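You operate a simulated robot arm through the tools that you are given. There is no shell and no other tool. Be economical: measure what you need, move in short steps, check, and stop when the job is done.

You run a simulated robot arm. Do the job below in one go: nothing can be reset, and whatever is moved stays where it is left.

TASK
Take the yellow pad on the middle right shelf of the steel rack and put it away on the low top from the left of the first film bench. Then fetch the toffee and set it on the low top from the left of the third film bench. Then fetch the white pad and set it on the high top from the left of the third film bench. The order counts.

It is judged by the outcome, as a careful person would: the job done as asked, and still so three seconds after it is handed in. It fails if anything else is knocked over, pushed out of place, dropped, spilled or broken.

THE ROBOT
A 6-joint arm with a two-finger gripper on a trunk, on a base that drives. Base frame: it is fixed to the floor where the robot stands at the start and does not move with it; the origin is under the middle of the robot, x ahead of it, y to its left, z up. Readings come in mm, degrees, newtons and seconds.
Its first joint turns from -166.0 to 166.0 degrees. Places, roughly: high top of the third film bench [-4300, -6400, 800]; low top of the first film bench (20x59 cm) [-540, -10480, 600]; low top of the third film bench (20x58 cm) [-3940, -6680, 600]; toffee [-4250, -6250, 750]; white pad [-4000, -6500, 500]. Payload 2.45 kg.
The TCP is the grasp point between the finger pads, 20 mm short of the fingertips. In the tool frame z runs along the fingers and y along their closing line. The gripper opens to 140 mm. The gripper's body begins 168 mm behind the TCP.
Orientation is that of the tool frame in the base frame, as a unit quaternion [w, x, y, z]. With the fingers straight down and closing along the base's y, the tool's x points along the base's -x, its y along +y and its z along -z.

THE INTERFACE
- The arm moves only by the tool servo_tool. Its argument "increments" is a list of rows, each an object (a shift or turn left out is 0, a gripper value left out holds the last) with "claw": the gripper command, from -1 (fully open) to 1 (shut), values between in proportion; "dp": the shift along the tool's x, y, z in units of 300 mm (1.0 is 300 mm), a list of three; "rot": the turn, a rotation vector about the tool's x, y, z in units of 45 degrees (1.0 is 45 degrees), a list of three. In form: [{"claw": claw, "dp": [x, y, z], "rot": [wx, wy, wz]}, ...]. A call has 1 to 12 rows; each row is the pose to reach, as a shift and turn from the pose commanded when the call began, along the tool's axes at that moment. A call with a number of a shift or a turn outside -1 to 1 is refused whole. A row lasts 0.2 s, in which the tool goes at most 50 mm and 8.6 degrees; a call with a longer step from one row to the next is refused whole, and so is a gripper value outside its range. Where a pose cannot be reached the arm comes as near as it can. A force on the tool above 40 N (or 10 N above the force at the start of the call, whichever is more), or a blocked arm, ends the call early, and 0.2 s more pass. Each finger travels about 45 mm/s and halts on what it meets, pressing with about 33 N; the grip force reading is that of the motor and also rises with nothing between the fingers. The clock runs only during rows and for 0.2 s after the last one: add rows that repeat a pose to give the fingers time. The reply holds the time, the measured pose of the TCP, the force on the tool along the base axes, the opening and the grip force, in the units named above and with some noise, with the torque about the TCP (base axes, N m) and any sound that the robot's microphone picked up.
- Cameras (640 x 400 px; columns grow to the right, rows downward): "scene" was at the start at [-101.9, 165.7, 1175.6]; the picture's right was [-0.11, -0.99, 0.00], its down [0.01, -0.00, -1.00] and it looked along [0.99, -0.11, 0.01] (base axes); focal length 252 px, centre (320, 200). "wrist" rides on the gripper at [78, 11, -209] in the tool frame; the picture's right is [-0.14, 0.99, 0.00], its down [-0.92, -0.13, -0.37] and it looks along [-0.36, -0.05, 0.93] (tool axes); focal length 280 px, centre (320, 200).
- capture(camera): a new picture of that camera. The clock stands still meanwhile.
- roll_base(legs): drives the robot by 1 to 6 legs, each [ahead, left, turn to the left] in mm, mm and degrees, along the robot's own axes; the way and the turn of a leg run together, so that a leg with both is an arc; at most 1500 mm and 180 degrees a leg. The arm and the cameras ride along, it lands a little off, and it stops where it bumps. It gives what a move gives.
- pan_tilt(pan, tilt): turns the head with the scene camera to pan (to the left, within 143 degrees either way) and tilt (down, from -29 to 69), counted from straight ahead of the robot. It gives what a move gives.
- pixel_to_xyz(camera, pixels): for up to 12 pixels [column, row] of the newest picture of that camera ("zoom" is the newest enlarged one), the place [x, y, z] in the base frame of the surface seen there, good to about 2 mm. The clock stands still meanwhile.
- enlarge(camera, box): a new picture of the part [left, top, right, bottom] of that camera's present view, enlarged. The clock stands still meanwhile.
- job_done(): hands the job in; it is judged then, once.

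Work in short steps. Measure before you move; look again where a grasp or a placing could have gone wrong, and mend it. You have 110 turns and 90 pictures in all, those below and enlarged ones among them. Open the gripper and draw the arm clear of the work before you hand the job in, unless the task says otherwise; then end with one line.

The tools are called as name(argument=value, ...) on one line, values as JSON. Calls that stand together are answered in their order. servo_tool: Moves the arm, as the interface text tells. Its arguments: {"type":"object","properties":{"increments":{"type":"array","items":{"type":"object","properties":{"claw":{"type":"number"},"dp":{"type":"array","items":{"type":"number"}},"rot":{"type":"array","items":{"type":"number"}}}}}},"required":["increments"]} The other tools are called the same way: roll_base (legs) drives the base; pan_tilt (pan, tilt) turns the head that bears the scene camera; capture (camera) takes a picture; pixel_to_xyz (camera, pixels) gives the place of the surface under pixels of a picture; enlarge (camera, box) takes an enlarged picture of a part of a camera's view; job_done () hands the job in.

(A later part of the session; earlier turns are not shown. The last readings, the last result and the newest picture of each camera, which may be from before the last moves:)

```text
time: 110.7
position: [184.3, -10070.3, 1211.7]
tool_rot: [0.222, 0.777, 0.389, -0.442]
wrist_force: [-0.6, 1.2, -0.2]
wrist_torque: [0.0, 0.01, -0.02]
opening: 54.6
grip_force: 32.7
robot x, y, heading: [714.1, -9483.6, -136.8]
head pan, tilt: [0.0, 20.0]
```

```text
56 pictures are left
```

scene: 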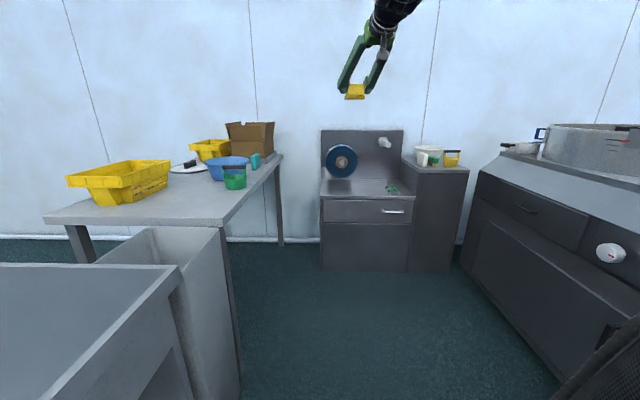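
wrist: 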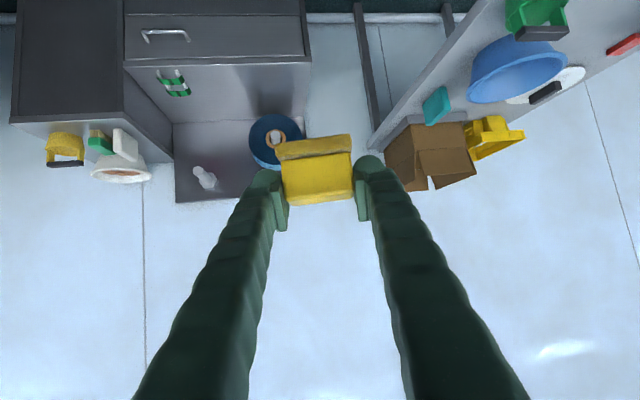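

Now I measure the low top's edges and the green item on it (391,189).

enlarge(camera="scene", box=[304, 120, 480, 230])

pixel_to_xyz(camera="scene", pixels=[[324, 193], [405, 193], [326, 182], [401, 183], [345, 188], [365, 188], [391, 189], [390, 193], [362, 150], [342, 172], [415, 166], [462, 167]])

```text
3.64 times, centred on (392, 175) of scene
```

zoom: 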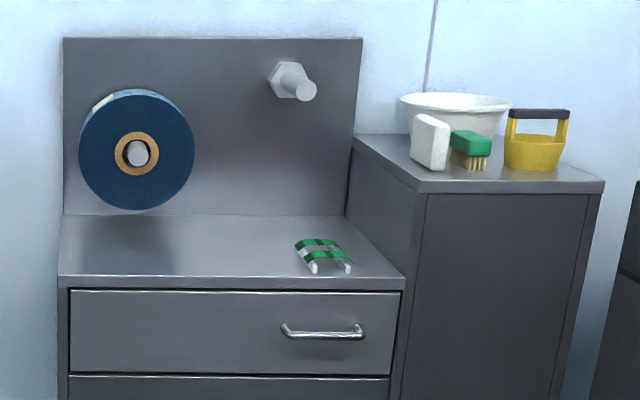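

```text
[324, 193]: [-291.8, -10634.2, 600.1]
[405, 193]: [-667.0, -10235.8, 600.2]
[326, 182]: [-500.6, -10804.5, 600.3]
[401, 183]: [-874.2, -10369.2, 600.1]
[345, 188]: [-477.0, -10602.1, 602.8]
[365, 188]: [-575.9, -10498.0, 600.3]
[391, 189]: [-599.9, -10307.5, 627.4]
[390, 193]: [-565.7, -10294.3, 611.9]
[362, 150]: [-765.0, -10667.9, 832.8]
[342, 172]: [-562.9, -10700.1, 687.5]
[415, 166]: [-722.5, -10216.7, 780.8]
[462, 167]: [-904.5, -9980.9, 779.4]
```

Target [-540,-10480] on the low top is free, between the roll and the green clip. I check the stove cabinet's clearance on the right before rolling.

pixel_to_xyz(camera="scene", pixels=[[465, 268], [520, 335], [560, 390], [478, 180], [600, 230], [235, 340], [185, 270], [240, 395], [610, 320]])

```text
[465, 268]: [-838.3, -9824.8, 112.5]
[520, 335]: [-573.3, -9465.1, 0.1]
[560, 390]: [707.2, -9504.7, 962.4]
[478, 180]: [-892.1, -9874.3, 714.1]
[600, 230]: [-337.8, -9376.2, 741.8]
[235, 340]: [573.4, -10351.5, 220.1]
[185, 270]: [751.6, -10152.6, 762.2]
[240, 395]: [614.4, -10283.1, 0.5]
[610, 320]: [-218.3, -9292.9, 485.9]
```

Clearances are ample (stove edge 780 mm to the right). I roll right 197 and ahead 699.

roll_base(legs=[[0, -197, 0], [699, 0, 0]])

pan_tilt(pan=-5, tilt=30)

capture(camera="scene")

```text
time: 112.4
position: [49.1, -9928.3, 1211.5]
tool_rot: [0.222, 0.777, 0.389, -0.442]
wrist_force: [-0.3, 0.5, -0.9]
wrist_torque: [0.01, 0.02, 0.05]
opening: 54.7
grip_force: 32.5
robot x, y, heading: [580.1, -9337.4, -136.6]
head pan, tilt: [0.0, 20.0]
stopped in leg 1: the robot was blocked; the commanded pose is now the measured one
```

```text
time: 113.2
position: [49.1, -9928.3, 1211.2]
tool_rot: [0.222, 0.777, 0.39, -0.441]
wrist_force: [-0.2, -0.1, -0.7]
wrist_torque: [-0.01, -0.03, 0.0]
opening: 54.8
grip_force: 33.0
robot x, y, heading: [584.4, -9337.7, -136.4]
head pan, tilt: [-5.0, 30.0]
```

```text
54 pictures are left
```

scene: 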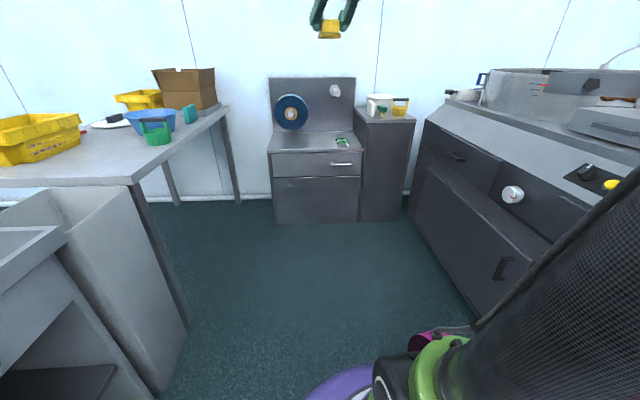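

The base touched the pink rolls on the floor at the right. I ease left 120 away from them and check them before going ahead.

roll_base(legs=[[0, 120, 0]])

pan_tilt(pan=-45, tilt=45)

capture(camera="scene")

```text
time: 114.4
position: [130.4, -10015.1, 1211.9]
tool_rot: [0.222, 0.777, 0.389, -0.442]
wrist_force: [0.7, 0.3, -0.4]
wrist_torque: [0.0, 0.03, 0.0]
opening: 54.8
grip_force: 33.2
robot x, y, heading: [662.8, -9422.9, -136.4]
head pan, tilt: [-5.0, 30.0]
```

```text
time: 115.5
position: [131.0, -10015.4, 1211.5]
tool_rot: [0.223, 0.776, 0.389, -0.443]
wrist_force: [0.7, 0.9, -0.9]
wrist_torque: [-0.01, 0.0, -0.04]
opening: 54.8
grip_force: 33.6
robot x, y, heading: [661.3, -9425.6, -136.4]
head pan, tilt: [-45.0, 45.0]
```

```text
53 pictures are left
```

scene: 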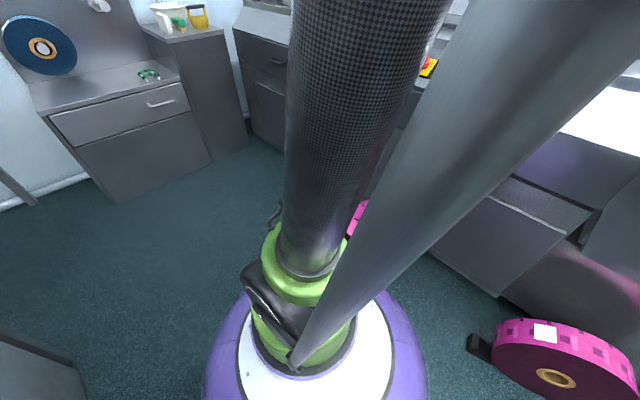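

Rolls stand as before. I go ahead 697 first, then right 126.

roll_base(legs=[[697, 0, 0], [0, -126, 0]])

pan_tilt(pan=-5, tilt=25)

capture(camera="scene")

```text
time: 120.2
position: [-469.5, -10397.1, 1212.4]
tool_rot: [0.22, 0.779, 0.386, -0.443]
wrist_force: [-0.8, 0.2, -1.2]
wrist_torque: [-0.02, 0.01, 0.01]
opening: 54.6
grip_force: 32.6
robot x, y, heading: [69.5, -9814.9, -137.0]
head pan, tilt: [-45.0, 45.0]
```

```text
time: 121.2
position: [-468.4, -10396.9, 1212.2]
tool_rot: [0.22, 0.779, 0.386, -0.443]
wrist_force: [0.0, 1.1, -0.1]
wrist_torque: [-0.02, 0.01, 0.0]
opening: 55.0
grip_force: 33.2
robot x, y, heading: [68.8, -9813.9, -136.9]
head pan, tilt: [-5.0, 25.0]
```

```text
52 pictures are left
```

scene: 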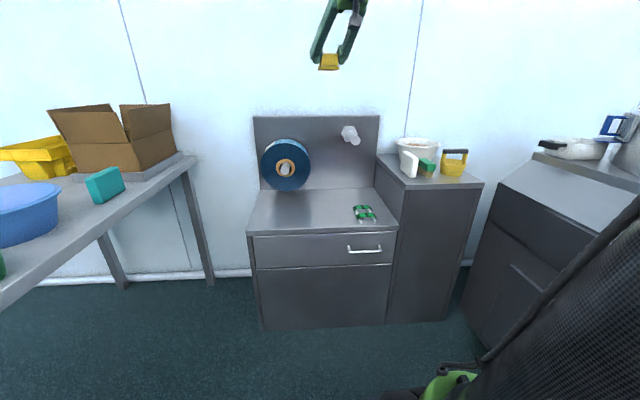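

Good view. I measure the top's edges again from close by.

pixel_to_xyz(camera="scene", pixels=[[252, 228], [392, 224], [262, 195], [370, 190], [356, 207], [372, 218], [288, 186], [305, 170], [320, 210], [330, 205], [315, 160]])

```text
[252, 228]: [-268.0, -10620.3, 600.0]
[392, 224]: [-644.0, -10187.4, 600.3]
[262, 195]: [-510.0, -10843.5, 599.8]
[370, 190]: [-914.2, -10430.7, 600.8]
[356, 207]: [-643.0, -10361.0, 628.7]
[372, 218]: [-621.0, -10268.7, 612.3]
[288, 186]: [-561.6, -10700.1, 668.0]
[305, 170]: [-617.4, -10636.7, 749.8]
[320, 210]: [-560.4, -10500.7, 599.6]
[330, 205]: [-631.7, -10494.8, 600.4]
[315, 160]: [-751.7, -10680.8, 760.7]
```

Target [-545,-10485] lies 120 mm behind the front edge, clear of the clip. I move over it while lowering in two calls to about 20 mm above placing height.

servo_tool(increments=[{"dp": [0.065, -0.003, 0.095]}, {"dp": [0.13, -0.006, 0.19]}, {"dp": [0.195, -0.01, 0.285]}, {"dp": [0.26, -0.013, 0.38]}, {"dp": [0.324, -0.016, 0.475]}, {"dp": [0.389, -0.02, 0.57]}, {"dp": [0.454, -0.023, 0.665]}, {"dp": [0.519, -0.026, 0.76]}, {"dp": [0.519, -0.026, 0.76]}])

servo_tool(increments=[{"dp": [0.107, 0, 0.064]}, {"dp": [0.214, 0, 0.127]}, {"dp": [0.32, 0, 0.191]}, {"dp": [0.427, 0, 0.255]}, {"dp": [0.534, 0, 0.318]}, {"dp": [0.64, 0, 0.382]}, {"dp": [0.747, -0.001, 0.445]}, {"dp": [0.854, -0.001, 0.509]}, {"dp": [0.854, -0.001, 0.509]}])

capture(camera="scene")

capture(camera="wrist")

```text
time: 123.2
position: [-544.6, -10486.8, 960.5]
tool_rot: [0.221, 0.778, 0.387, -0.443]
wrist_force: [0.2, -0.8, -1.5]
wrist_torque: [-0.01, -0.03, 0.01]
opening: 54.7
grip_force: 32.7
robot x, y, heading: [67.1, -9815.0, -137.0]
head pan, tilt: [-5.0, 25.0]
```

```text
time: 125.2
position: [-545.6, -10486.9, 661.6]
tool_rot: [0.22, 0.779, 0.386, -0.443]
wrist_force: [0.1, -0.6, -0.5]
wrist_torque: [-0.01, 0.0, 0.03]
opening: 55.0
grip_force: 33.0
robot x, y, heading: [68.0, -9813.1, -137.3]
head pan, tilt: [-5.0, 25.0]
```

```text
51 pictures are left
```

scene: 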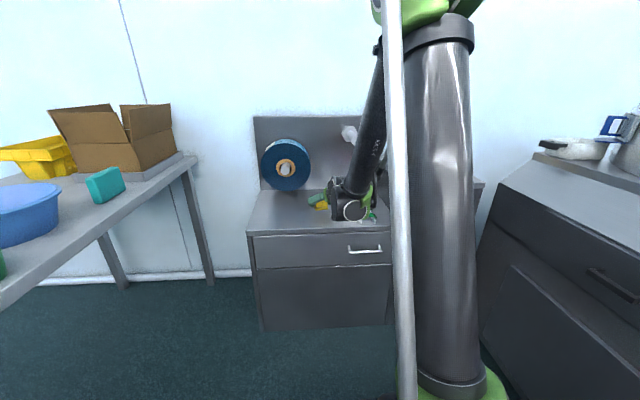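

```text
50 pictures are left
```

wrist: 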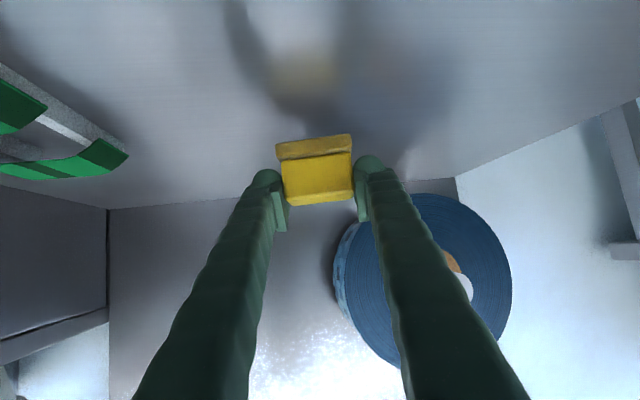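

Pad ~18 mm above the top. I lower 18 mm gently.

servo_tool(increments=[{"dp": [0.02, 0, 0.012]}, {"dp": [0.04, 0, 0.024]}, {"dp": [0.0516, 0, 0.0307]}, {"dp": [0.0516, 0, 0.0307]}])

```text
time: 126.2
position: [-546.0, -10486.5, 645.8]
tool_rot: [0.22, 0.779, 0.387, -0.442]
wrist_force: [-0.3, 0.9, -0.7]
wrist_torque: [0.0, 0.0, -0.02]
opening: 54.6
grip_force: 33.3
robot x, y, heading: [67.3, -9813.1, -137.0]
head pan, tilt: [-5.0, 25.0]
```

No contact yet; I lower 4 mm more in small steps.

servo_tool(increments=[{"dp": [0.003, 0, 0.0017]}, {"dp": [0.006, 0, 0.0034]}, {"dp": [0.009, 0, 0.0051]}, {"dp": [0.0115, 0, 0.0068]}, {"dp": [0.0115, 0, 0.0068]}])

enlarge(camera="wrist", box=[240, 90, 400, 190])

```text
time: 127.4
position: [-545.5, -10486.7, 642.7]
tool_rot: [0.221, 0.777, 0.385, -0.445]
wrist_force: [-1.1, -2.0, 34.5]
wrist_torque: [-0.18, 0.16, 0.01]
opening: 54.6
grip_force: 33.3
robot x, y, heading: [68.3, -9811.6, -137.0]
head pan, tilt: [-5.0, 25.0]
```

```text
4.00 times, centred on (320, 140) of wrist
```

zoom: 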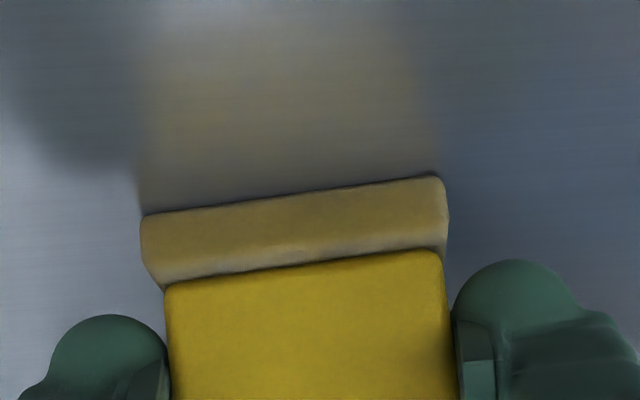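

Contact made (34 N up). I ease up 1 mm and open the fingers to ~90 mm.

servo_tool(increments=[{"dp": [-0.003, 0, -0.0017]}, {"claw": 0.1, "dp": [-0.003, 0, -0.0017]}, {"claw": -0.2, "dp": [-0.003, 0, -0.0017]}, {"claw": -0.3, "dp": [-0.003, 0, -0.0017]}, {"claw": -0.3, "dp": [-0.003, 0, -0.0017]}])

capture(camera="wrist")

```text
time: 128.6
position: [-545.0, -10486.3, 641.7]
tool_rot: [0.22, 0.779, 0.385, -0.443]
wrist_force: [0.8, -0.3, -0.3]
wrist_torque: [0.02, 0.03, -0.02]
opening: 90.7
grip_force: 0.0
robot x, y, heading: [66.3, -9815.2, -136.9]
head pan, tilt: [-5.0, 25.0]
```

```text
48 pictures are left
```

wrist: 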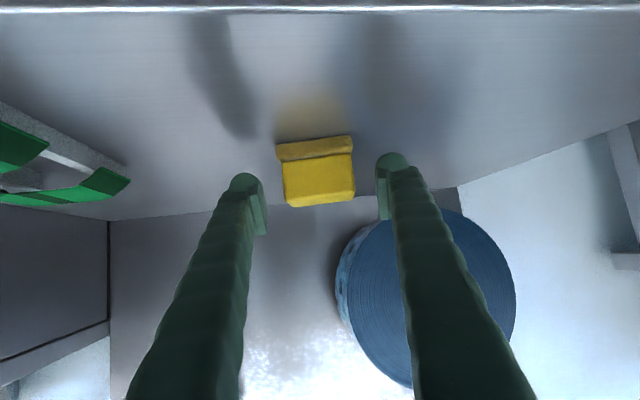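

Pad stands on the low top. I withdraw straight back along the fingers.

servo_tool(increments=[{"dp": [0, 0, -0.06]}, {"dp": [0, 0, -0.16]}, {"dp": [-0.05, 0, -0.27]}, {"dp": [-0.15, 0, -0.38]}, {"dp": [-0.25, 0, -0.49]}, {"dp": [-0.35, 0, -0.6]}, {"dp": [-0.45, 0, -0.7]}, {"dp": [-0.55, 0, -0.8]}, {"dp": [-0.55, 0, -0.8]}])

capture(camera="wrist")

```text
time: 130.6
position: [-470.4, -10387.6, 908.2]
tool_rot: [0.221, 0.779, 0.387, -0.442]
wrist_force: [0.8, 0.3, -0.8]
wrist_torque: [-0.03, 0.0, 0.0]
opening: 90.8
grip_force: 0.0
robot x, y, heading: [67.6, -9813.5, -137.2]
head pan, tilt: [-5.0, 25.0]
```

```text
47 pictures are left
```

wrist: 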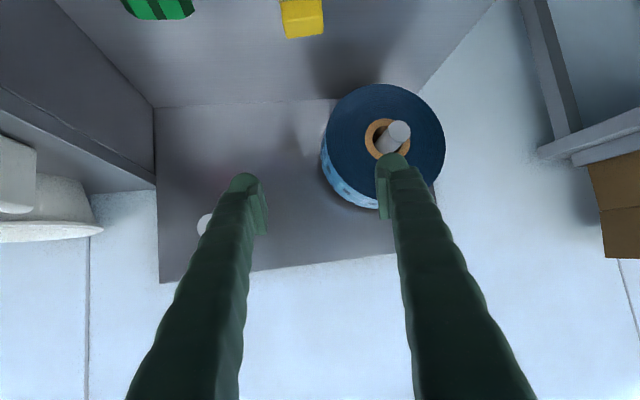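

Yellow pad is placed. I raise the arm, then back out the corridor, first easing left of the pink rolls.

servo_tool(increments=[{"dp": [-0.107, 0, -0.064]}, {"dp": [-0.215, 0, -0.128]}, {"dp": [-0.322, 0, -0.192]}, {"dp": [-0.43, 0, -0.256]}, {"dp": [-0.537, 0, -0.32]}, {"dp": [-0.645, 0, -0.384]}, {"dp": [-0.752, 0, -0.448]}, {"dp": [-0.86, 0, -0.512]}])

roll_base(legs=[[0, 150, -0.9], [-900, 0, 0]])

capture(camera="scene")

```text
time: 132.4
position: [-471.8, -10387.5, 1207.1]
tool_rot: [0.221, 0.778, 0.387, -0.443]
wrist_force: [0.0, -1.3, 0.9]
wrist_torque: [0.01, 0.03, 0.01]
opening: 90.9
grip_force: 0.1
robot x, y, heading: [67.5, -9812.7, -137.2]
head pan, tilt: [-5.0, 25.0]
```

```text
time: 138.1
position: [287.8, -9886.6, 1207.4]
tool_rot: [0.219, 0.78, 0.383, -0.444]
wrist_force: [0.8, 0.5, 1.6]
wrist_torque: [0.01, 0.03, 0.01]
opening: 91.0
grip_force: 0.1
robot x, y, heading: [836.0, -9319.2, -137.9]
head pan, tilt: [-5.0, 25.0]
```

```text
46 pictures are left
```

scene: 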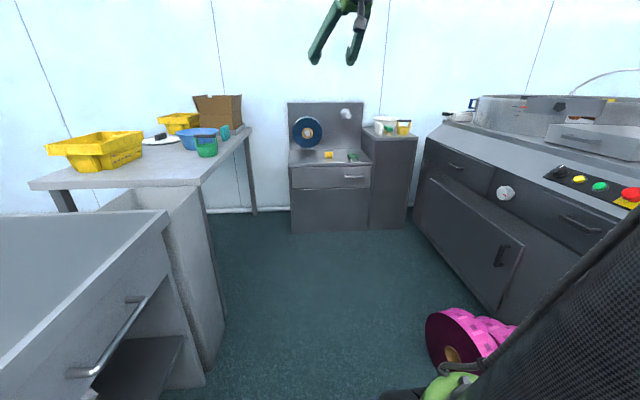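

On track at a≈7250. I back 1300, check drift, then the rest.

roll_base(legs=[[-1250, 0, 0]])

```text
time: 144.4
position: [1214.4, -9040.9, 1205.6]
tool_rot: [0.217, 0.781, 0.382, -0.444]
wrist_force: [0.2, -0.2, 1.0]
wrist_torque: [-0.01, -0.05, -0.01]
opening: 90.9
grip_force: 0.1
robot x, y, heading: [1761.3, -8475.6, -137.6]
head pan, tilt: [-5.0, 25.0]
```

Still at a≈7243. I back out the remaining 1350 mm, then look along the lane.

roll_base(legs=[[0, 20, -0.4], [-1350, 0, 0]])

pan_tilt(pan=-75, tilt=12)

capture(camera="scene")

pixel_to_xyz(camera="scene", pixels=[[100, 260], [200, 260], [250, 240], [300, 240], [350, 240], [400, 240], [300, 320], [420, 320], [500, 260], [200, 200]])

```text
time: 151.6
position: [2224.1, -8146.6, 1207.1]
tool_rot: [0.219, 0.78, 0.383, -0.444]
wrist_force: [0.3, 0.0, 0.2]
wrist_torque: [0.0, 0.01, 0.02]
opening: 91.1
grip_force: 0.0
robot x, y, heading: [2767.8, -7579.5, -137.6]
head pan, tilt: [-5.0, 25.0]
```

```text
time: 153.0
position: [2223.2, -8146.0, 1206.7]
tool_rot: [0.219, 0.78, 0.383, -0.444]
wrist_force: [0.1, -0.1, 0.0]
wrist_torque: [0.02, 0.04, -0.01]
opening: 91.3
grip_force: 0.2
robot x, y, heading: [2770.4, -7581.4, -137.6]
head pan, tilt: [-75.0, 12.0]
```

```text
45 pictures are left
```

scene: 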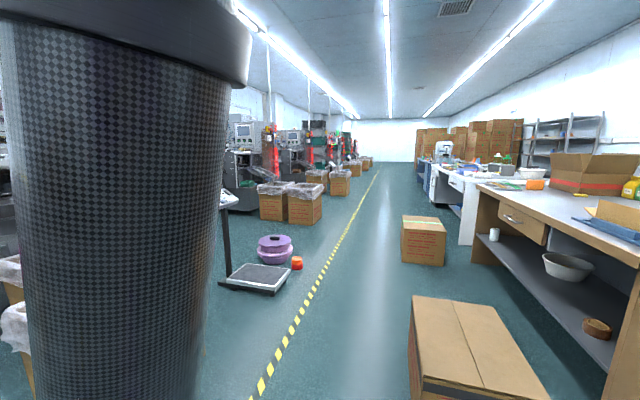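

```text
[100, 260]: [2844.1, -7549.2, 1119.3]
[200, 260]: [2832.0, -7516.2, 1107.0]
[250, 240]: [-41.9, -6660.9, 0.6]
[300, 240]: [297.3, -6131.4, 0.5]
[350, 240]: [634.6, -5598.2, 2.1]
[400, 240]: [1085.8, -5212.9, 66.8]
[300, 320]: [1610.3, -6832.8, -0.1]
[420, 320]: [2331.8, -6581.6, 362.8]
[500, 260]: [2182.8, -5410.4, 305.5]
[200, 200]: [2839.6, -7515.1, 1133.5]
```

Lane is open between the yellow line and the brown boxes. I measure the scale's edge and boxes, to pick a line.

pixel_to_xyz(camera="scene", pixels=[[288, 288], [281, 293], [302, 268], [220, 195], [412, 385], [405, 262], [322, 222], [350, 195], [433, 205], [460, 240], [352, 165], [380, 170]])

enlarge(camera="scene", box=[220, 100, 460, 250])

```text
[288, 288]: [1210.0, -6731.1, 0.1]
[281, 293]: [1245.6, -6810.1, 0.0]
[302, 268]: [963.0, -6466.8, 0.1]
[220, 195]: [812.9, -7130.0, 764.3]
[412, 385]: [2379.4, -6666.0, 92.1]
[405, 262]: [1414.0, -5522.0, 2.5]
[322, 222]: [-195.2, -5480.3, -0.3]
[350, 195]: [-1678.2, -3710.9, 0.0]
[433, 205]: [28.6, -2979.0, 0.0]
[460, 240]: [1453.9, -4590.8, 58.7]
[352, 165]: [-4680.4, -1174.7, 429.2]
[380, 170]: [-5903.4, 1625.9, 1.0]
```

```text
2.67 times, centred on (340, 175) of scene
```

zoom: 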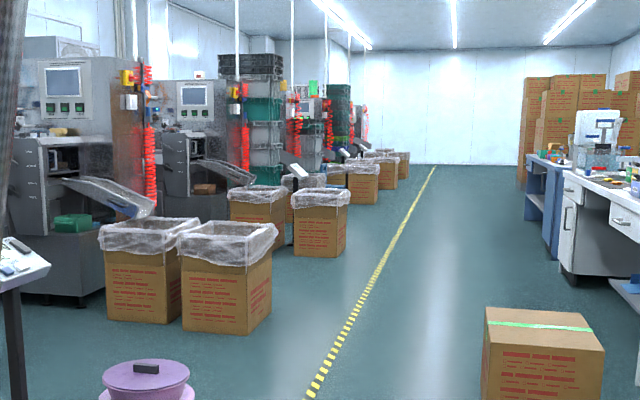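

Lane n -4020…-3109. I turn right, centre at n≈-3565 and drive 3000 along it.

roll_base(legs=[[0, 0, -90.4], [0, 134, 0], [1500, 0, 0], [1500, 0, 0]])

```text
time: 172.2
position: [105.8, -4869.8, 1207.5]
tool_rot: [-0.162, 0.821, -0.285, -0.468]
wrist_force: [0.4, -0.4, -0.4]
wrist_torque: [-0.01, 0.0, -0.01]
opening: 90.7
grip_force: 0.1
robot x, y, heading: [668.7, -5421.2, 131.9]
head pan, tilt: [-75.0, 12.0]
```

On line (n≈-3548). I drive 2000 more and look left toward the third film bench.

roll_base(legs=[[1500, 0, 0], [450, 0, 0]])

pan_tilt(pan=85, tilt=12)

capture(camera="scene")

pixel_to_xyz(camera="scene", pixels=[[100, 260], [200, 260], [250, 200], [300, 200], [350, 200], [400, 200], [300, 280], [420, 320], [500, 260], [200, 200], [320, 180], [360, 180]])

```text
time: 182.0
position: [-1215.0, -3430.8, 1207.8]
tool_rot: [-0.16, 0.822, -0.282, -0.468]
wrist_force: [-0.3, -1.2, -0.1]
wrist_torque: [0.01, -0.01, 0.0]
opening: 91.0
grip_force: 0.1
robot x, y, heading: [-647.2, -3976.9, 132.6]
head pan, tilt: [-75.0, 12.0]
```

```text
time: 184.5
position: [-1215.4, -3430.2, 1207.0]
tool_rot: [-0.16, 0.822, -0.282, -0.468]
wrist_force: [0.0, -0.4, 0.4]
wrist_torque: [-0.01, -0.02, -0.01]
opening: 91.2
grip_force: 0.0
robot x, y, heading: [-643.8, -3976.0, 132.5]
head pan, tilt: [85.0, 12.0]
```

```text
43 pictures are left
```

scene: 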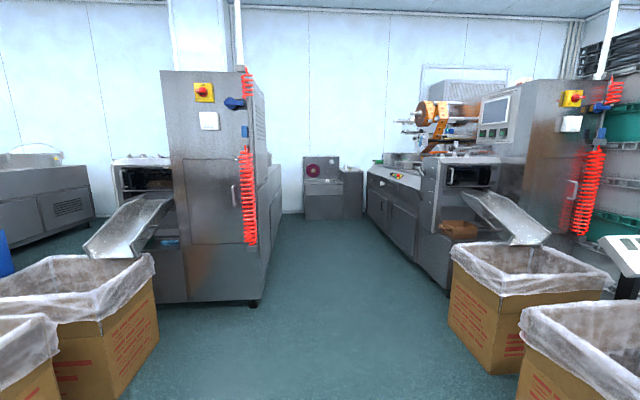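

```text
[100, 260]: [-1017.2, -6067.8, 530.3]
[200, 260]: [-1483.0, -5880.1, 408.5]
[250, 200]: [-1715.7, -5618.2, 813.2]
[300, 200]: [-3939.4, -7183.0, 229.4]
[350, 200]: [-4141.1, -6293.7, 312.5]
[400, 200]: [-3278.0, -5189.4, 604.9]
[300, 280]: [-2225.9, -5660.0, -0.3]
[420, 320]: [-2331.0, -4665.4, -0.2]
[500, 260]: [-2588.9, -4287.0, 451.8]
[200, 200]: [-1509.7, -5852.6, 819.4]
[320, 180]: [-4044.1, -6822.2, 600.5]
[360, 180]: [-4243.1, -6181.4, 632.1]
```

Bench 3 is at (330,190) with a free corridor. I enlarge it to find the toffee and the white pad.

enlarge(camera="scene", box=[288, 140, 384, 230])

```text
4.44 times, centred on (336, 185) of scene
```

zoom: 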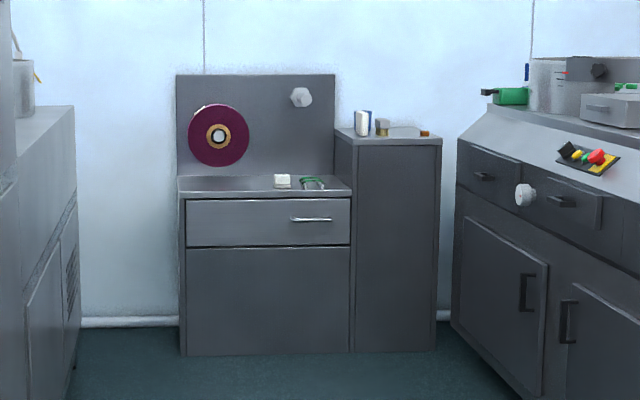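

White pad is on the low top (283,182) and small things on the high top. I turn left, align, and drive in.

roll_base(legs=[[0, 0, 89.5], [0, -230, 0], [1500, 0, 0], [1150, 0, 0]])

pan_tilt(pan=-5, tilt=25)

capture(camera="scene")

```text
time: 202.5
position: [-3305.9, -6161.5, 1207.2]
tool_rot: [0.219, 0.78, 0.384, -0.443]
wrist_force: [0.3, -0.1, -0.2]
wrist_torque: [0.03, -0.01, -0.01]
opening: 91.1
grip_force: 0.0
robot x, y, heading: [-2760.4, -5593.1, -137.4]
head pan, tilt: [85.0, 12.0]
```

```text
time: 204.1
position: [-3303.9, -6163.9, 1207.0]
tool_rot: [0.22, 0.779, 0.384, -0.444]
wrist_force: [0.3, 0.1, -0.6]
wrist_torque: [0.0, -0.02, 0.01]
opening: 91.1
grip_force: 0.0
robot x, y, heading: [-2761.2, -5592.1, -137.1]
head pan, tilt: [-5.0, 25.0]
```

```text
41 pictures are left
```

scene: 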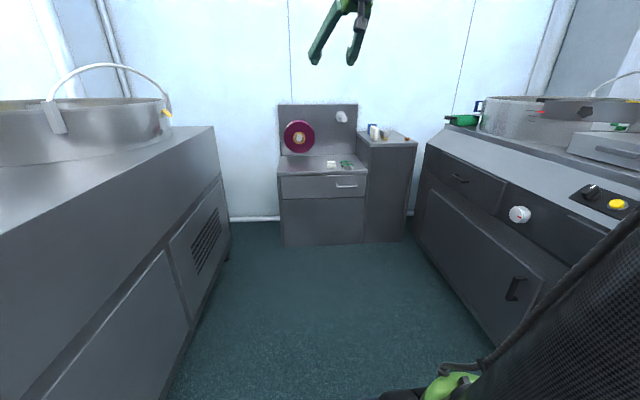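

I enlarge the bench tops and measure their contents.

enlarge(camera="scene", box=[270, 100, 430, 200])

pixel_to_xyz(camera="zoom", pixels=[[245, 255], [245, 265], [546, 156], [450, 130], [420, 125], [500, 150], [580, 160], [310, 263], [60, 280], [380, 278], [100, 150], [560, 140]])

```text
4.00 times, centred on (350, 150) of scene
```

zoom: 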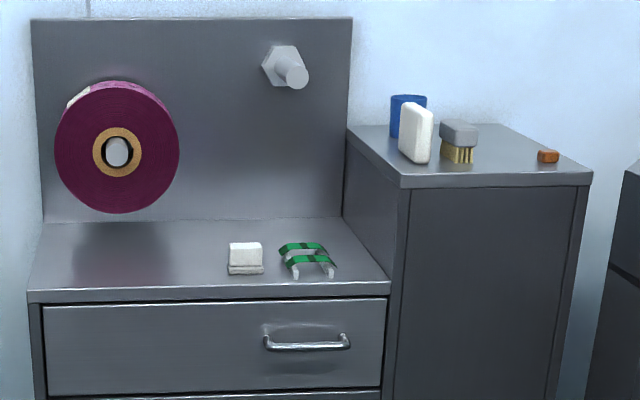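

```text
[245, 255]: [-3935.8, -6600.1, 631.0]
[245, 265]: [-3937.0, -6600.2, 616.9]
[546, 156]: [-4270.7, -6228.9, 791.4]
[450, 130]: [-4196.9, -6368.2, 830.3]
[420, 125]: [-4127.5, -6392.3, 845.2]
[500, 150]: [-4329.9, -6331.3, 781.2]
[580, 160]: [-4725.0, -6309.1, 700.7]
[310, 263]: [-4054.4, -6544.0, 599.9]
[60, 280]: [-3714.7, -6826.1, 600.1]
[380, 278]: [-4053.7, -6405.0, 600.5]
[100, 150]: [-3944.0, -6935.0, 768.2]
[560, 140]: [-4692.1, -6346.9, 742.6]
```

Toffee is at [-4271,-6229,791] on the high top (surface 781); white pad at [-3936,-6600] on the low top. I turn the tool to point straight down (59°) while lowering, before approaching.

servo_tool(increments=[{"dp": [0.086, 0, 0.051], "rot": [0, 0.1333, 0]}, {"dp": [0.172, 0, 0.102], "rot": [0, 0.2667, 0]}, {"dp": [0.258, 0, 0.154], "rot": [0, 0.4, 0]}, {"dp": [0.344, 0, 0.205], "rot": [0, 0.5333, 0]}, {"dp": [0.43, 0, 0.256], "rot": [0, 0.6667, 0]}, {"dp": [0.43, 0, 0.256], "rot": [0, 0.6667, 0]}])

servo_tool(increments=[{"rot": [0, 0.13, 0]}, {"rot": [0, 0.26, 0]}, {"rot": [0, 0.39, 0]}, {"rot": [0, 0.52, 0]}, {"rot": [0, 0.649, 0]}, {"rot": [0, 0.649, 0]}])

```text
time: 205.5
position: [-3302.8, -6163.0, 1056.8]
tool_rot: [0.112, 0.868, 0.427, -0.227]
wrist_force: [0.4, 0.3, 0.1]
wrist_torque: [-0.03, 0.01, -0.01]
opening: 91.0
grip_force: 0.2
robot x, y, heading: [-2761.5, -5592.4, -137.8]
head pan, tilt: [-5.0, 25.0]
```

```text
time: 206.9
position: [-3304.9, -6162.9, 1057.2]
tool_rot: [0.001, 0.897, 0.441, 0.0]
wrist_force: [0.0, -0.4, -0.2]
wrist_torque: [0.01, 0.0, -0.01]
opening: 91.0
grip_force: 0.1
robot x, y, heading: [-2756.9, -5594.0, -137.2]
head pan, tilt: [-5.0, 25.0]
```

Tool is vertical. I check the right-hand machine's edge before rolling closer.

pixel_to_xyz(camera="scene", pixels=[[415, 225], [480, 330], [430, 150], [520, 245], [600, 215], [228, 255], [185, 340], [405, 240]])

pan_tilt(pan=-25, tilt=55)

capture(camera="scene")

```text
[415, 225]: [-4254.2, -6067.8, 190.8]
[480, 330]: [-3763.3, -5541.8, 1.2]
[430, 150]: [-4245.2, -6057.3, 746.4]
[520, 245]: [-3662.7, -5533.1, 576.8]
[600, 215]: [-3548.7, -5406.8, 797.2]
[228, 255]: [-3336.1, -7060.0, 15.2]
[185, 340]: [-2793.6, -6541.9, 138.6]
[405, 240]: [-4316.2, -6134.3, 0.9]
```

```text
time: 207.9
position: [-3304.3, -6162.4, 1056.3]
tool_rot: [0.001, 0.897, 0.441, -0.001]
wrist_force: [-0.4, -0.6, 0.5]
wrist_torque: [-0.01, 0.02, -0.01]
opening: 91.0
grip_force: 0.1
robot x, y, heading: [-2755.4, -5589.0, -137.6]
head pan, tilt: [-25.0, 55.0]
```

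```text
39 pictures are left
```

scene: 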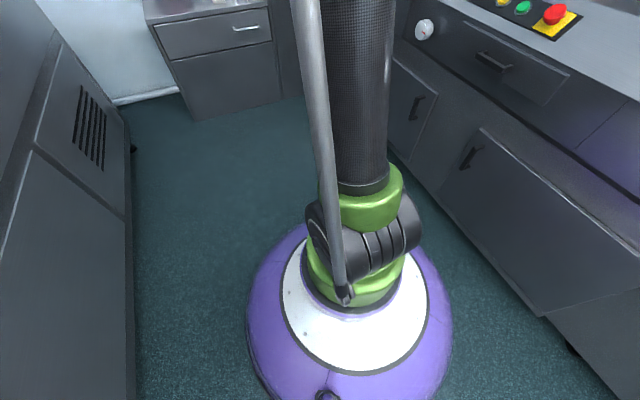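

Moving 180 right leaves ~180 mm to the machine's knob. I roll right 180 and ahead 783, arm high above the tops.

roll_base(legs=[[0, -180, 0], [783, 0, 0]])

pan_tilt(pan=-10, tilt=30)

capture(camera="scene")

capture(camera="wrist")

```text
time: 213.2
position: [-4002.8, -6568.9, 1056.2]
tool_rot: [0.001, 0.897, 0.443, -0.001]
wrist_force: [0.2, 0.0, -0.1]
wrist_torque: [-0.02, 0.0, -0.02]
opening: 90.8
grip_force: 0.1
robot x, y, heading: [-3462.4, -5993.5, -137.3]
head pan, tilt: [-25.0, 55.0]
```

```text
time: 214.1
position: [-4001.4, -6567.7, 1057.5]
tool_rot: [0.001, 0.896, 0.444, 0.0]
wrist_force: [0.5, 0.1, -0.2]
wrist_torque: [0.03, 0.0, 0.02]
opening: 90.9
grip_force: 0.0
robot x, y, heading: [-3460.4, -5996.5, -137.3]
head pan, tilt: [-10.0, 30.0]
```

```text
38 pictures are left
```

scene: 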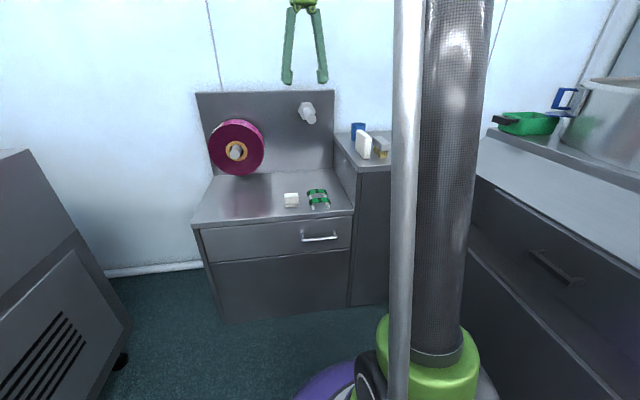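

```text
37 pictures are left
```

wrist: 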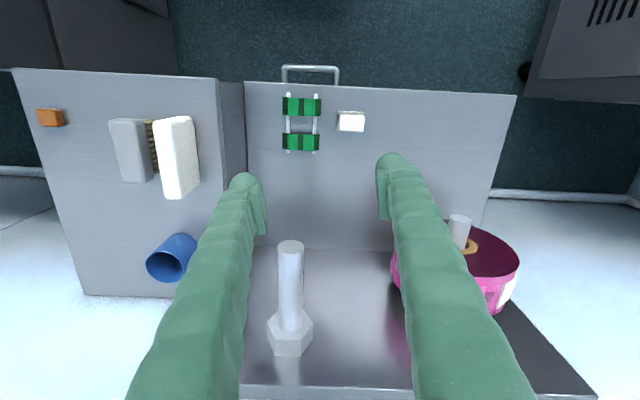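

The wrist sees both tops: toffee (50,118), white pad (351,121). I measure them and the surroundings.

pixel_to_xyz(camera="wrist", pixels=[[38, 110], [62, 109], [42, 126], [65, 123], [50, 118], [339, 113], [363, 113], [338, 130], [363, 131], [351, 121], [420, 130], [500, 97]])

enlarge(camera="wrist", box=[10, 90, 106, 150])

enlarge(camera="wrist", box=[270, 80, 398, 160])

```text
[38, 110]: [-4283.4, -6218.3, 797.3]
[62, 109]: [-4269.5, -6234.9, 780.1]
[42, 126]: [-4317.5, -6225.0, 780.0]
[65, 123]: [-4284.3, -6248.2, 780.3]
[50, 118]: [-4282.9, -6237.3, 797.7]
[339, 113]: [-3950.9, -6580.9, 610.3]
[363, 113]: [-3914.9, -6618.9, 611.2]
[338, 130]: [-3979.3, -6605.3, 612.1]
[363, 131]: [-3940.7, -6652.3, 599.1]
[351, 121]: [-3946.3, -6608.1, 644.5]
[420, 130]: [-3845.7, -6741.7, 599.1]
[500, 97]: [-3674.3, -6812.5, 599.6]
```

```text
6.67 times, centred on (58, 120) of wrist
```

zoom: 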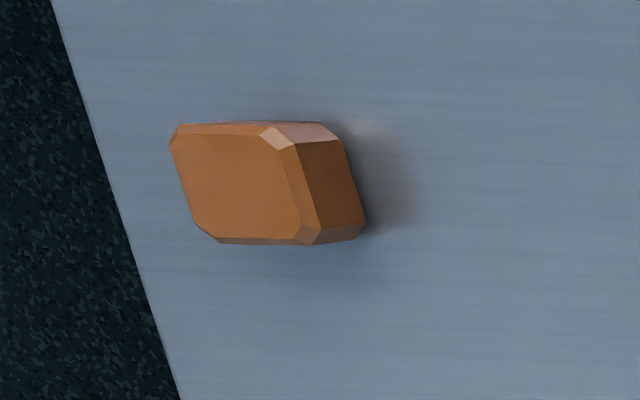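

```text
5.00 times, centred on (334, 120) of wrist
```

zoom: 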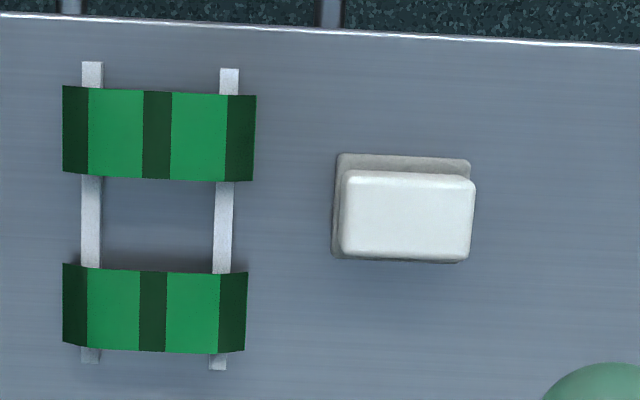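

I read finer corners of the toffee's and the white pad's top faces.

pixel_to_xyz(camera="wrist", pixels=[[37.3, 110.7], [52.5, 112], [55.5, 124.5], [43, 124.5], [46.5, 118], [340, 115.8], [363, 117], [340.5, 129.5], [362, 130], [351, 123]])

```text
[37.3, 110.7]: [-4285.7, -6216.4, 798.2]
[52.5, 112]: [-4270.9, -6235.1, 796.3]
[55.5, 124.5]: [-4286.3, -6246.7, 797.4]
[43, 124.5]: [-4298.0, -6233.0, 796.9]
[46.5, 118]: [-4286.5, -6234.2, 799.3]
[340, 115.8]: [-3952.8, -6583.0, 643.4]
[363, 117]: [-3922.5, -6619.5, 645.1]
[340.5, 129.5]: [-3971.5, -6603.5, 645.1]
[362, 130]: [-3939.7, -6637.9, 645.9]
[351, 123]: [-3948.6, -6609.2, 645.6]
```

Toffee centre ≈ [-4285,-6233], top 798. I swing the tool over it at height in two calls, yawing 12° to line up.

servo_tool(increments=[{"claw": 0.0, "dp": [0.022, -0.1, 0]}, {"dp": [0.044, -0.2, 0]}, {"dp": [0.067, -0.3, 0]}, {"dp": [0.089, -0.4, 0]}, {"dp": [0.111, -0.5, 0]}, {"dp": [0.133, -0.6, 0]}, {"dp": [0.156, -0.7, 0]}, {"dp": [0.178, -0.8, 0]}, {"dp": [0.2, -0.9, 0]}, {"dp": [0.2, -0.9, 0]}])

servo_tool(increments=[{"dp": [0.02, -0.088, 0.06], "rot": [0, 0, 0.045]}, {"dp": [0.039, -0.176, 0.12], "rot": [0, 0, 0.09]}, {"dp": [0.058, -0.263, 0.18], "rot": [0, 0, 0.135]}, {"dp": [0.078, -0.351, 0.24], "rot": [0, 0, 0.18]}, {"dp": [0.097, -0.439, 0.3], "rot": [0, 0, 0.225]}, {"dp": [0.117, -0.527, 0.36], "rot": [0, 0, 0.267]}, {"dp": [0.117, -0.527, 0.36], "rot": [0, 0, 0.267]}])

capture(camera="wrist")

```text
time: 216.3
position: [-4181.1, -6358.1, 1055.7]
tool_rot: [0.001, 0.897, 0.443, -0.001]
wrist_force: [-1.1, 0.6, 0.1]
wrist_torque: [0.01, -0.02, 0.01]
opening: 70.2
grip_force: 0.1
robot x, y, heading: [-3461.0, -5998.7, -137.2]
head pan, tilt: [-10.0, 30.0]
```

```text
time: 217.9
position: [-4285.1, -6234.1, 947.1]
tool_rot: [0.001, 0.938, 0.346, -0.001]
wrist_force: [0.1, -0.6, -0.5]
wrist_torque: [0.0, -0.03, -0.01]
opening: 69.9
grip_force: 0.0
robot x, y, heading: [-3460.3, -5998.7, -137.3]
head pan, tilt: [-10.0, 30.0]
```

```text
34 pictures are left
```

wrist: 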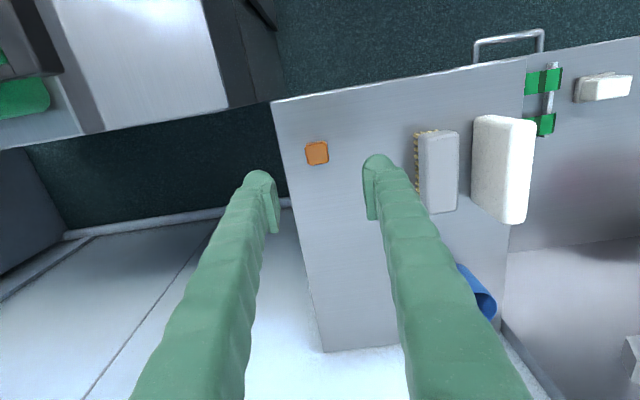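

Aligned; toffee at (317,153). I re-measure it from here.

enlarge(camera="wrist", box=[277, 125, 357, 175])

pixel_to_xyz(camera="zoom", pixels=[[250, 160], [385, 140], [400, 280], [260, 300], [325, 220], [200, 250]])

```text
8.00 times, centred on (317, 150) of wrist
```

zoom: 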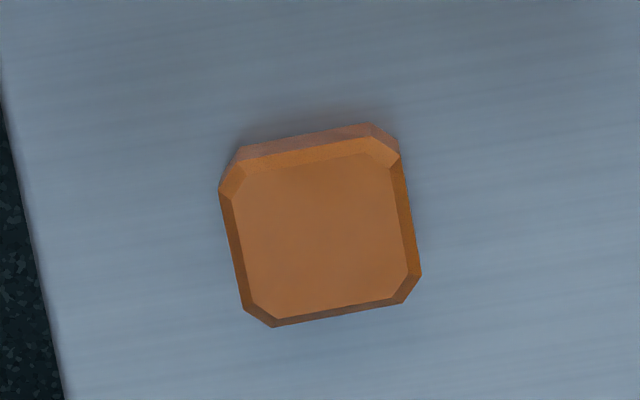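

```text
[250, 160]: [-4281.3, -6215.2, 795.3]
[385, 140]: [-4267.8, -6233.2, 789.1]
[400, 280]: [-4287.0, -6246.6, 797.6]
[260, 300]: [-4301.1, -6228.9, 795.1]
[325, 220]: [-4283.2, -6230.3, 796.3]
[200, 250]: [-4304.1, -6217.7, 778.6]
```

I descend 144 mm to TCP z 803 over the toffee's centre, then close.

servo_tool(increments=[{"dp": [0.011, -0.006, 0.1]}, {"dp": [0.011, -0.006, 0.2]}, {"dp": [0.011, -0.006, 0.3]}, {"dp": [0.011, -0.006, 0.4]}, {"dp": [0.011, -0.006, 0.45]}, {"dp": [0.011, -0.006, 0.478]}, {"dp": [0.011, -0.006, 0.478]}])

capture(camera="wrist")

```text
time: 219.5
position: [-4282.8, -6229.3, 803.7]
tool_rot: [0.002, 0.938, 0.347, -0.001]
wrist_force: [0.1, -0.1, -0.4]
wrist_torque: [0.02, -0.03, 0.01]
opening: 69.9
grip_force: 0.1
robot x, y, heading: [-3458.8, -5998.4, -137.3]
head pan, tilt: [-10.0, 30.0]
```

```text
32 pictures are left
```

wrist: 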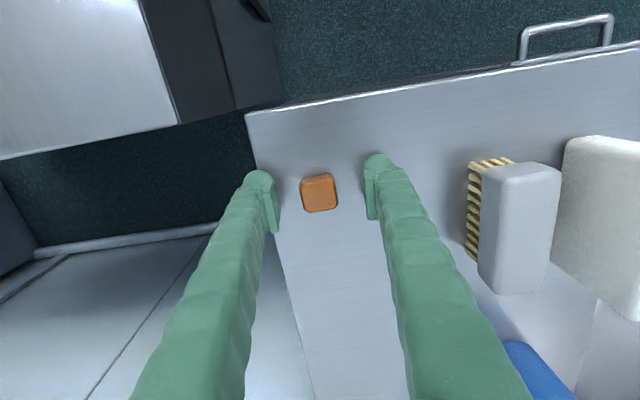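

Toffee is centred; I close on it.

servo_tool(increments=[{"claw": 0.3, "dp": [0, 0, 0.004]}, {"claw": 0.6, "dp": [0, 0, 0.004]}, {"claw": 1, "dp": [0, 0, 0.004]}, {"claw": 1, "dp": [0, 0, 0.004]}, {"claw": 1, "dp": [0, 0, 0.004]}])

servo_tool(increments=[{"dp": [0, 0, -0.07]}, {"dp": [0, 0, -0.17]}, {"dp": [0, 0, -0.3]}, {"dp": [0, 0, -0.45]}, {"dp": [0, 0, -0.6]}, {"dp": [0, 0, -0.7]}])

capture(camera="wrist")

```text
time: 220.7
position: [-4283.8, -6229.1, 802.5]
tool_rot: [0.001, 0.938, 0.347, -0.001]
wrist_force: [-0.6, 0.9, 0.3]
wrist_torque: [-0.04, -0.01, 0.02]
opening: 27.8
grip_force: 33.4
robot x, y, heading: [-3457.1, -5989.9, -137.0]
head pan, tilt: [-10.0, 30.0]
```

```text
time: 222.1
position: [-4283.1, -6230.1, 1013.3]
tool_rot: [0.001, 0.938, 0.347, -0.001]
wrist_force: [-0.4, -0.1, -0.3]
wrist_torque: [-0.01, -0.02, -0.01]
opening: 27.8
grip_force: 32.8
robot x, y, heading: [-3458.8, -5997.9, -136.9]
head pan, tilt: [-10.0, 30.0]
```

```text
31 pictures are left
```

wrist: 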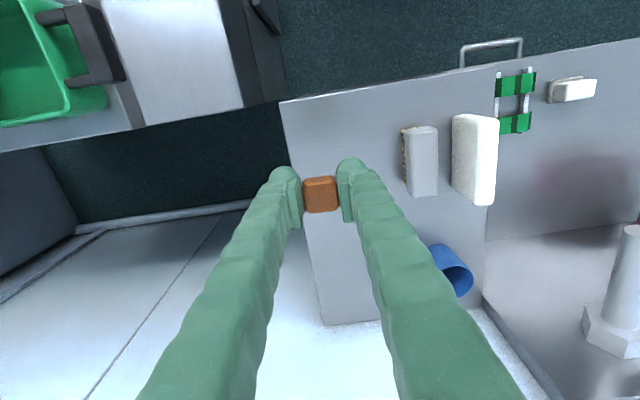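

Toffee held. I swing left over the low top, to a spot left of the white pad.

servo_tool(increments=[{"dp": [0, 0.1, 0]}, {"dp": [0, 0.2, 0]}, {"dp": [0, 0.3, 0]}, {"dp": [0, 0.4, 0]}, {"dp": [0, 0.5, 0]}, {"dp": [0, 0.6, 0]}, {"dp": [0.01, 0.7, 0]}, {"dp": [0.01, 0.8, 0]}, {"dp": [0.01, 0.9, 0]}, {"dp": [0.01, 1.0, 0]}, {"dp": [0.01, 1.0, 0]}])

servo_tool(increments=[{"dp": [0, 0.1, 0]}, {"dp": [0, 0.2, 0]}, {"dp": [0, 0.3, 0]}, {"dp": [0, 0.4, 0]}, {"dp": [0, 0.5, 0]}, {"dp": [0, 0.6, 0]}, {"dp": [0.01, 0.7, 0]}, {"dp": [0.01, 0.8, 0]}, {"dp": [0.01, 0.9, 0]}, {"dp": [0.01, 1.0, 0]}, {"dp": [0.01, 1.0, 0]}])

capture(camera="wrist")

```text
time: 224.5
position: [-4086.3, -6456.0, 1013.9]
tool_rot: [0.001, 0.938, 0.347, -0.001]
wrist_force: [0.2, 0.6, -0.5]
wrist_torque: [-0.04, -0.02, 0.02]
opening: 27.8
grip_force: 32.6
robot x, y, heading: [-3459.4, -5996.8, -137.0]
head pan, tilt: [-10.0, 30.0]
```

```text
time: 226.9
position: [-3888.7, -6681.4, 1012.9]
tool_rot: [0.001, 0.938, 0.347, -0.001]
wrist_force: [-0.2, 1.2, 0.4]
wrist_torque: [0.0, -0.02, -0.01]
opening: 27.8
grip_force: 33.4
robot x, y, heading: [-3460.6, -5997.5, -137.3]
head pan, tilt: [-10.0, 30.0]
```

```text
30 pictures are left
```

wrist: 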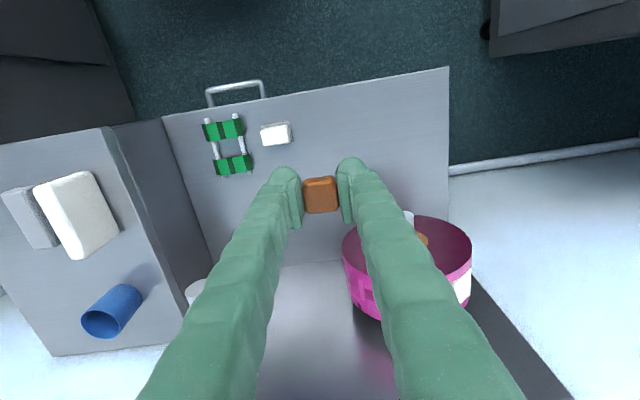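

I measure the front edge, the roll's front and the free spot.

pixel_to_xyz(camera="wrist", pixels=[[300, 98], [440, 72], [370, 235], [440, 216], [410, 215], [340, 130], [370, 125], [350, 260], [446, 150]])

```text
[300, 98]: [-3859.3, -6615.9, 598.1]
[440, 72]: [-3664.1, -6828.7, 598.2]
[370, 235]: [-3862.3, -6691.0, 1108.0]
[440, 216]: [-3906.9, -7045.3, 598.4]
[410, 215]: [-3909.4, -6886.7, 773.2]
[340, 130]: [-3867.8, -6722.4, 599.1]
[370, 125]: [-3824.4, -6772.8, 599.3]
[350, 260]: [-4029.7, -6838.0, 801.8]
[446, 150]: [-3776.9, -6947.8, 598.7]
```

Spot [-3868,-6715] is ~75 mm behind the edge and well in front of the roll. I lower in two calls to just above the surface.

servo_tool(increments=[{"dp": [-0.005, 0.033, 0.1]}, {"dp": [-0.01, 0.065, 0.2]}, {"dp": [-0.015, 0.098, 0.3]}, {"dp": [-0.02, 0.13, 0.4]}, {"dp": [-0.02, 0.13, 0.5]}, {"dp": [-0.02, 0.13, 0.6]}, {"dp": [-0.02, 0.13, 0.7]}, {"dp": [-0.02, 0.13, 0.8]}, {"dp": [-0.02, 0.13, 0.8]}])

servo_tool(increments=[{"dp": [0, 0, 0.1]}, {"dp": [0, 0, 0.2]}, {"dp": [0, 0, 0.3]}, {"dp": [0, 0, 0.4]}, {"dp": [0, 0, 0.45]}, {"dp": [0, 0, 0.48]}, {"dp": [0, 0, 0.48]}])

capture(camera="wrist")

```text
time: 228.9
position: [-3868.1, -6715.1, 774.8]
tool_rot: [0.002, 0.938, 0.347, 0.0]
wrist_force: [0.5, 0.0, -0.6]
wrist_torque: [0.0, 0.0, 0.01]
opening: 27.6
grip_force: 33.1
robot x, y, heading: [-3461.5, -5998.3, -137.2]
head pan, tilt: [-10.0, 30.0]
```

```text
time: 230.5
position: [-3867.1, -6715.6, 631.2]
tool_rot: [0.002, 0.938, 0.347, 0.0]
wrist_force: [-0.2, 0.3, -0.5]
wrist_torque: [0.01, 0.0, 0.05]
opening: 27.7
grip_force: 33.0
robot x, y, heading: [-3457.4, -5994.8, -137.1]
head pan, tilt: [-10.0, 30.0]
```

```text
29 pictures are left
```

wrist: 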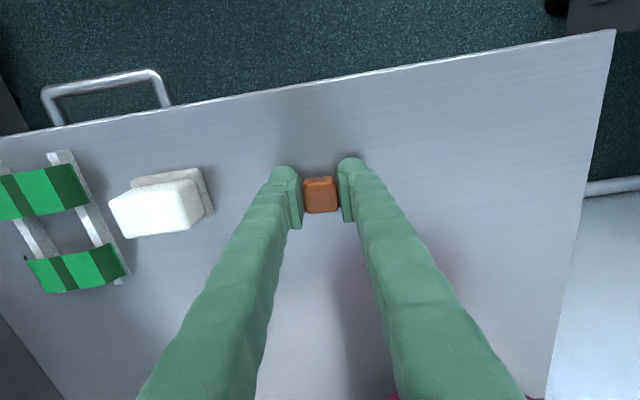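

Clear of the pad. I lower 9–10 mm in small steps until contact.

servo_tool(increments=[{"dp": [0, 0, 0.015]}, {"dp": [0, 0, 0.022]}, {"dp": [0, 0, 0.026]}, {"dp": [0, 0, 0.029]}, {"dp": [0, 0, 0.032]}, {"dp": [0, 0, 0.032]}])

```text
time: 231.9
position: [-3867.1, -6715.1, 622.8]
tool_rot: [0.001, 0.938, 0.346, -0.001]
wrist_force: [-0.6, -2.6, 31.3]
wrist_torque: [-0.13, 0.19, 0.0]
opening: 27.8
grip_force: 32.8
robot x, y, heading: [-3456.0, -5997.1, -137.4]
head pan, tilt: [-10.0, 30.0]
```

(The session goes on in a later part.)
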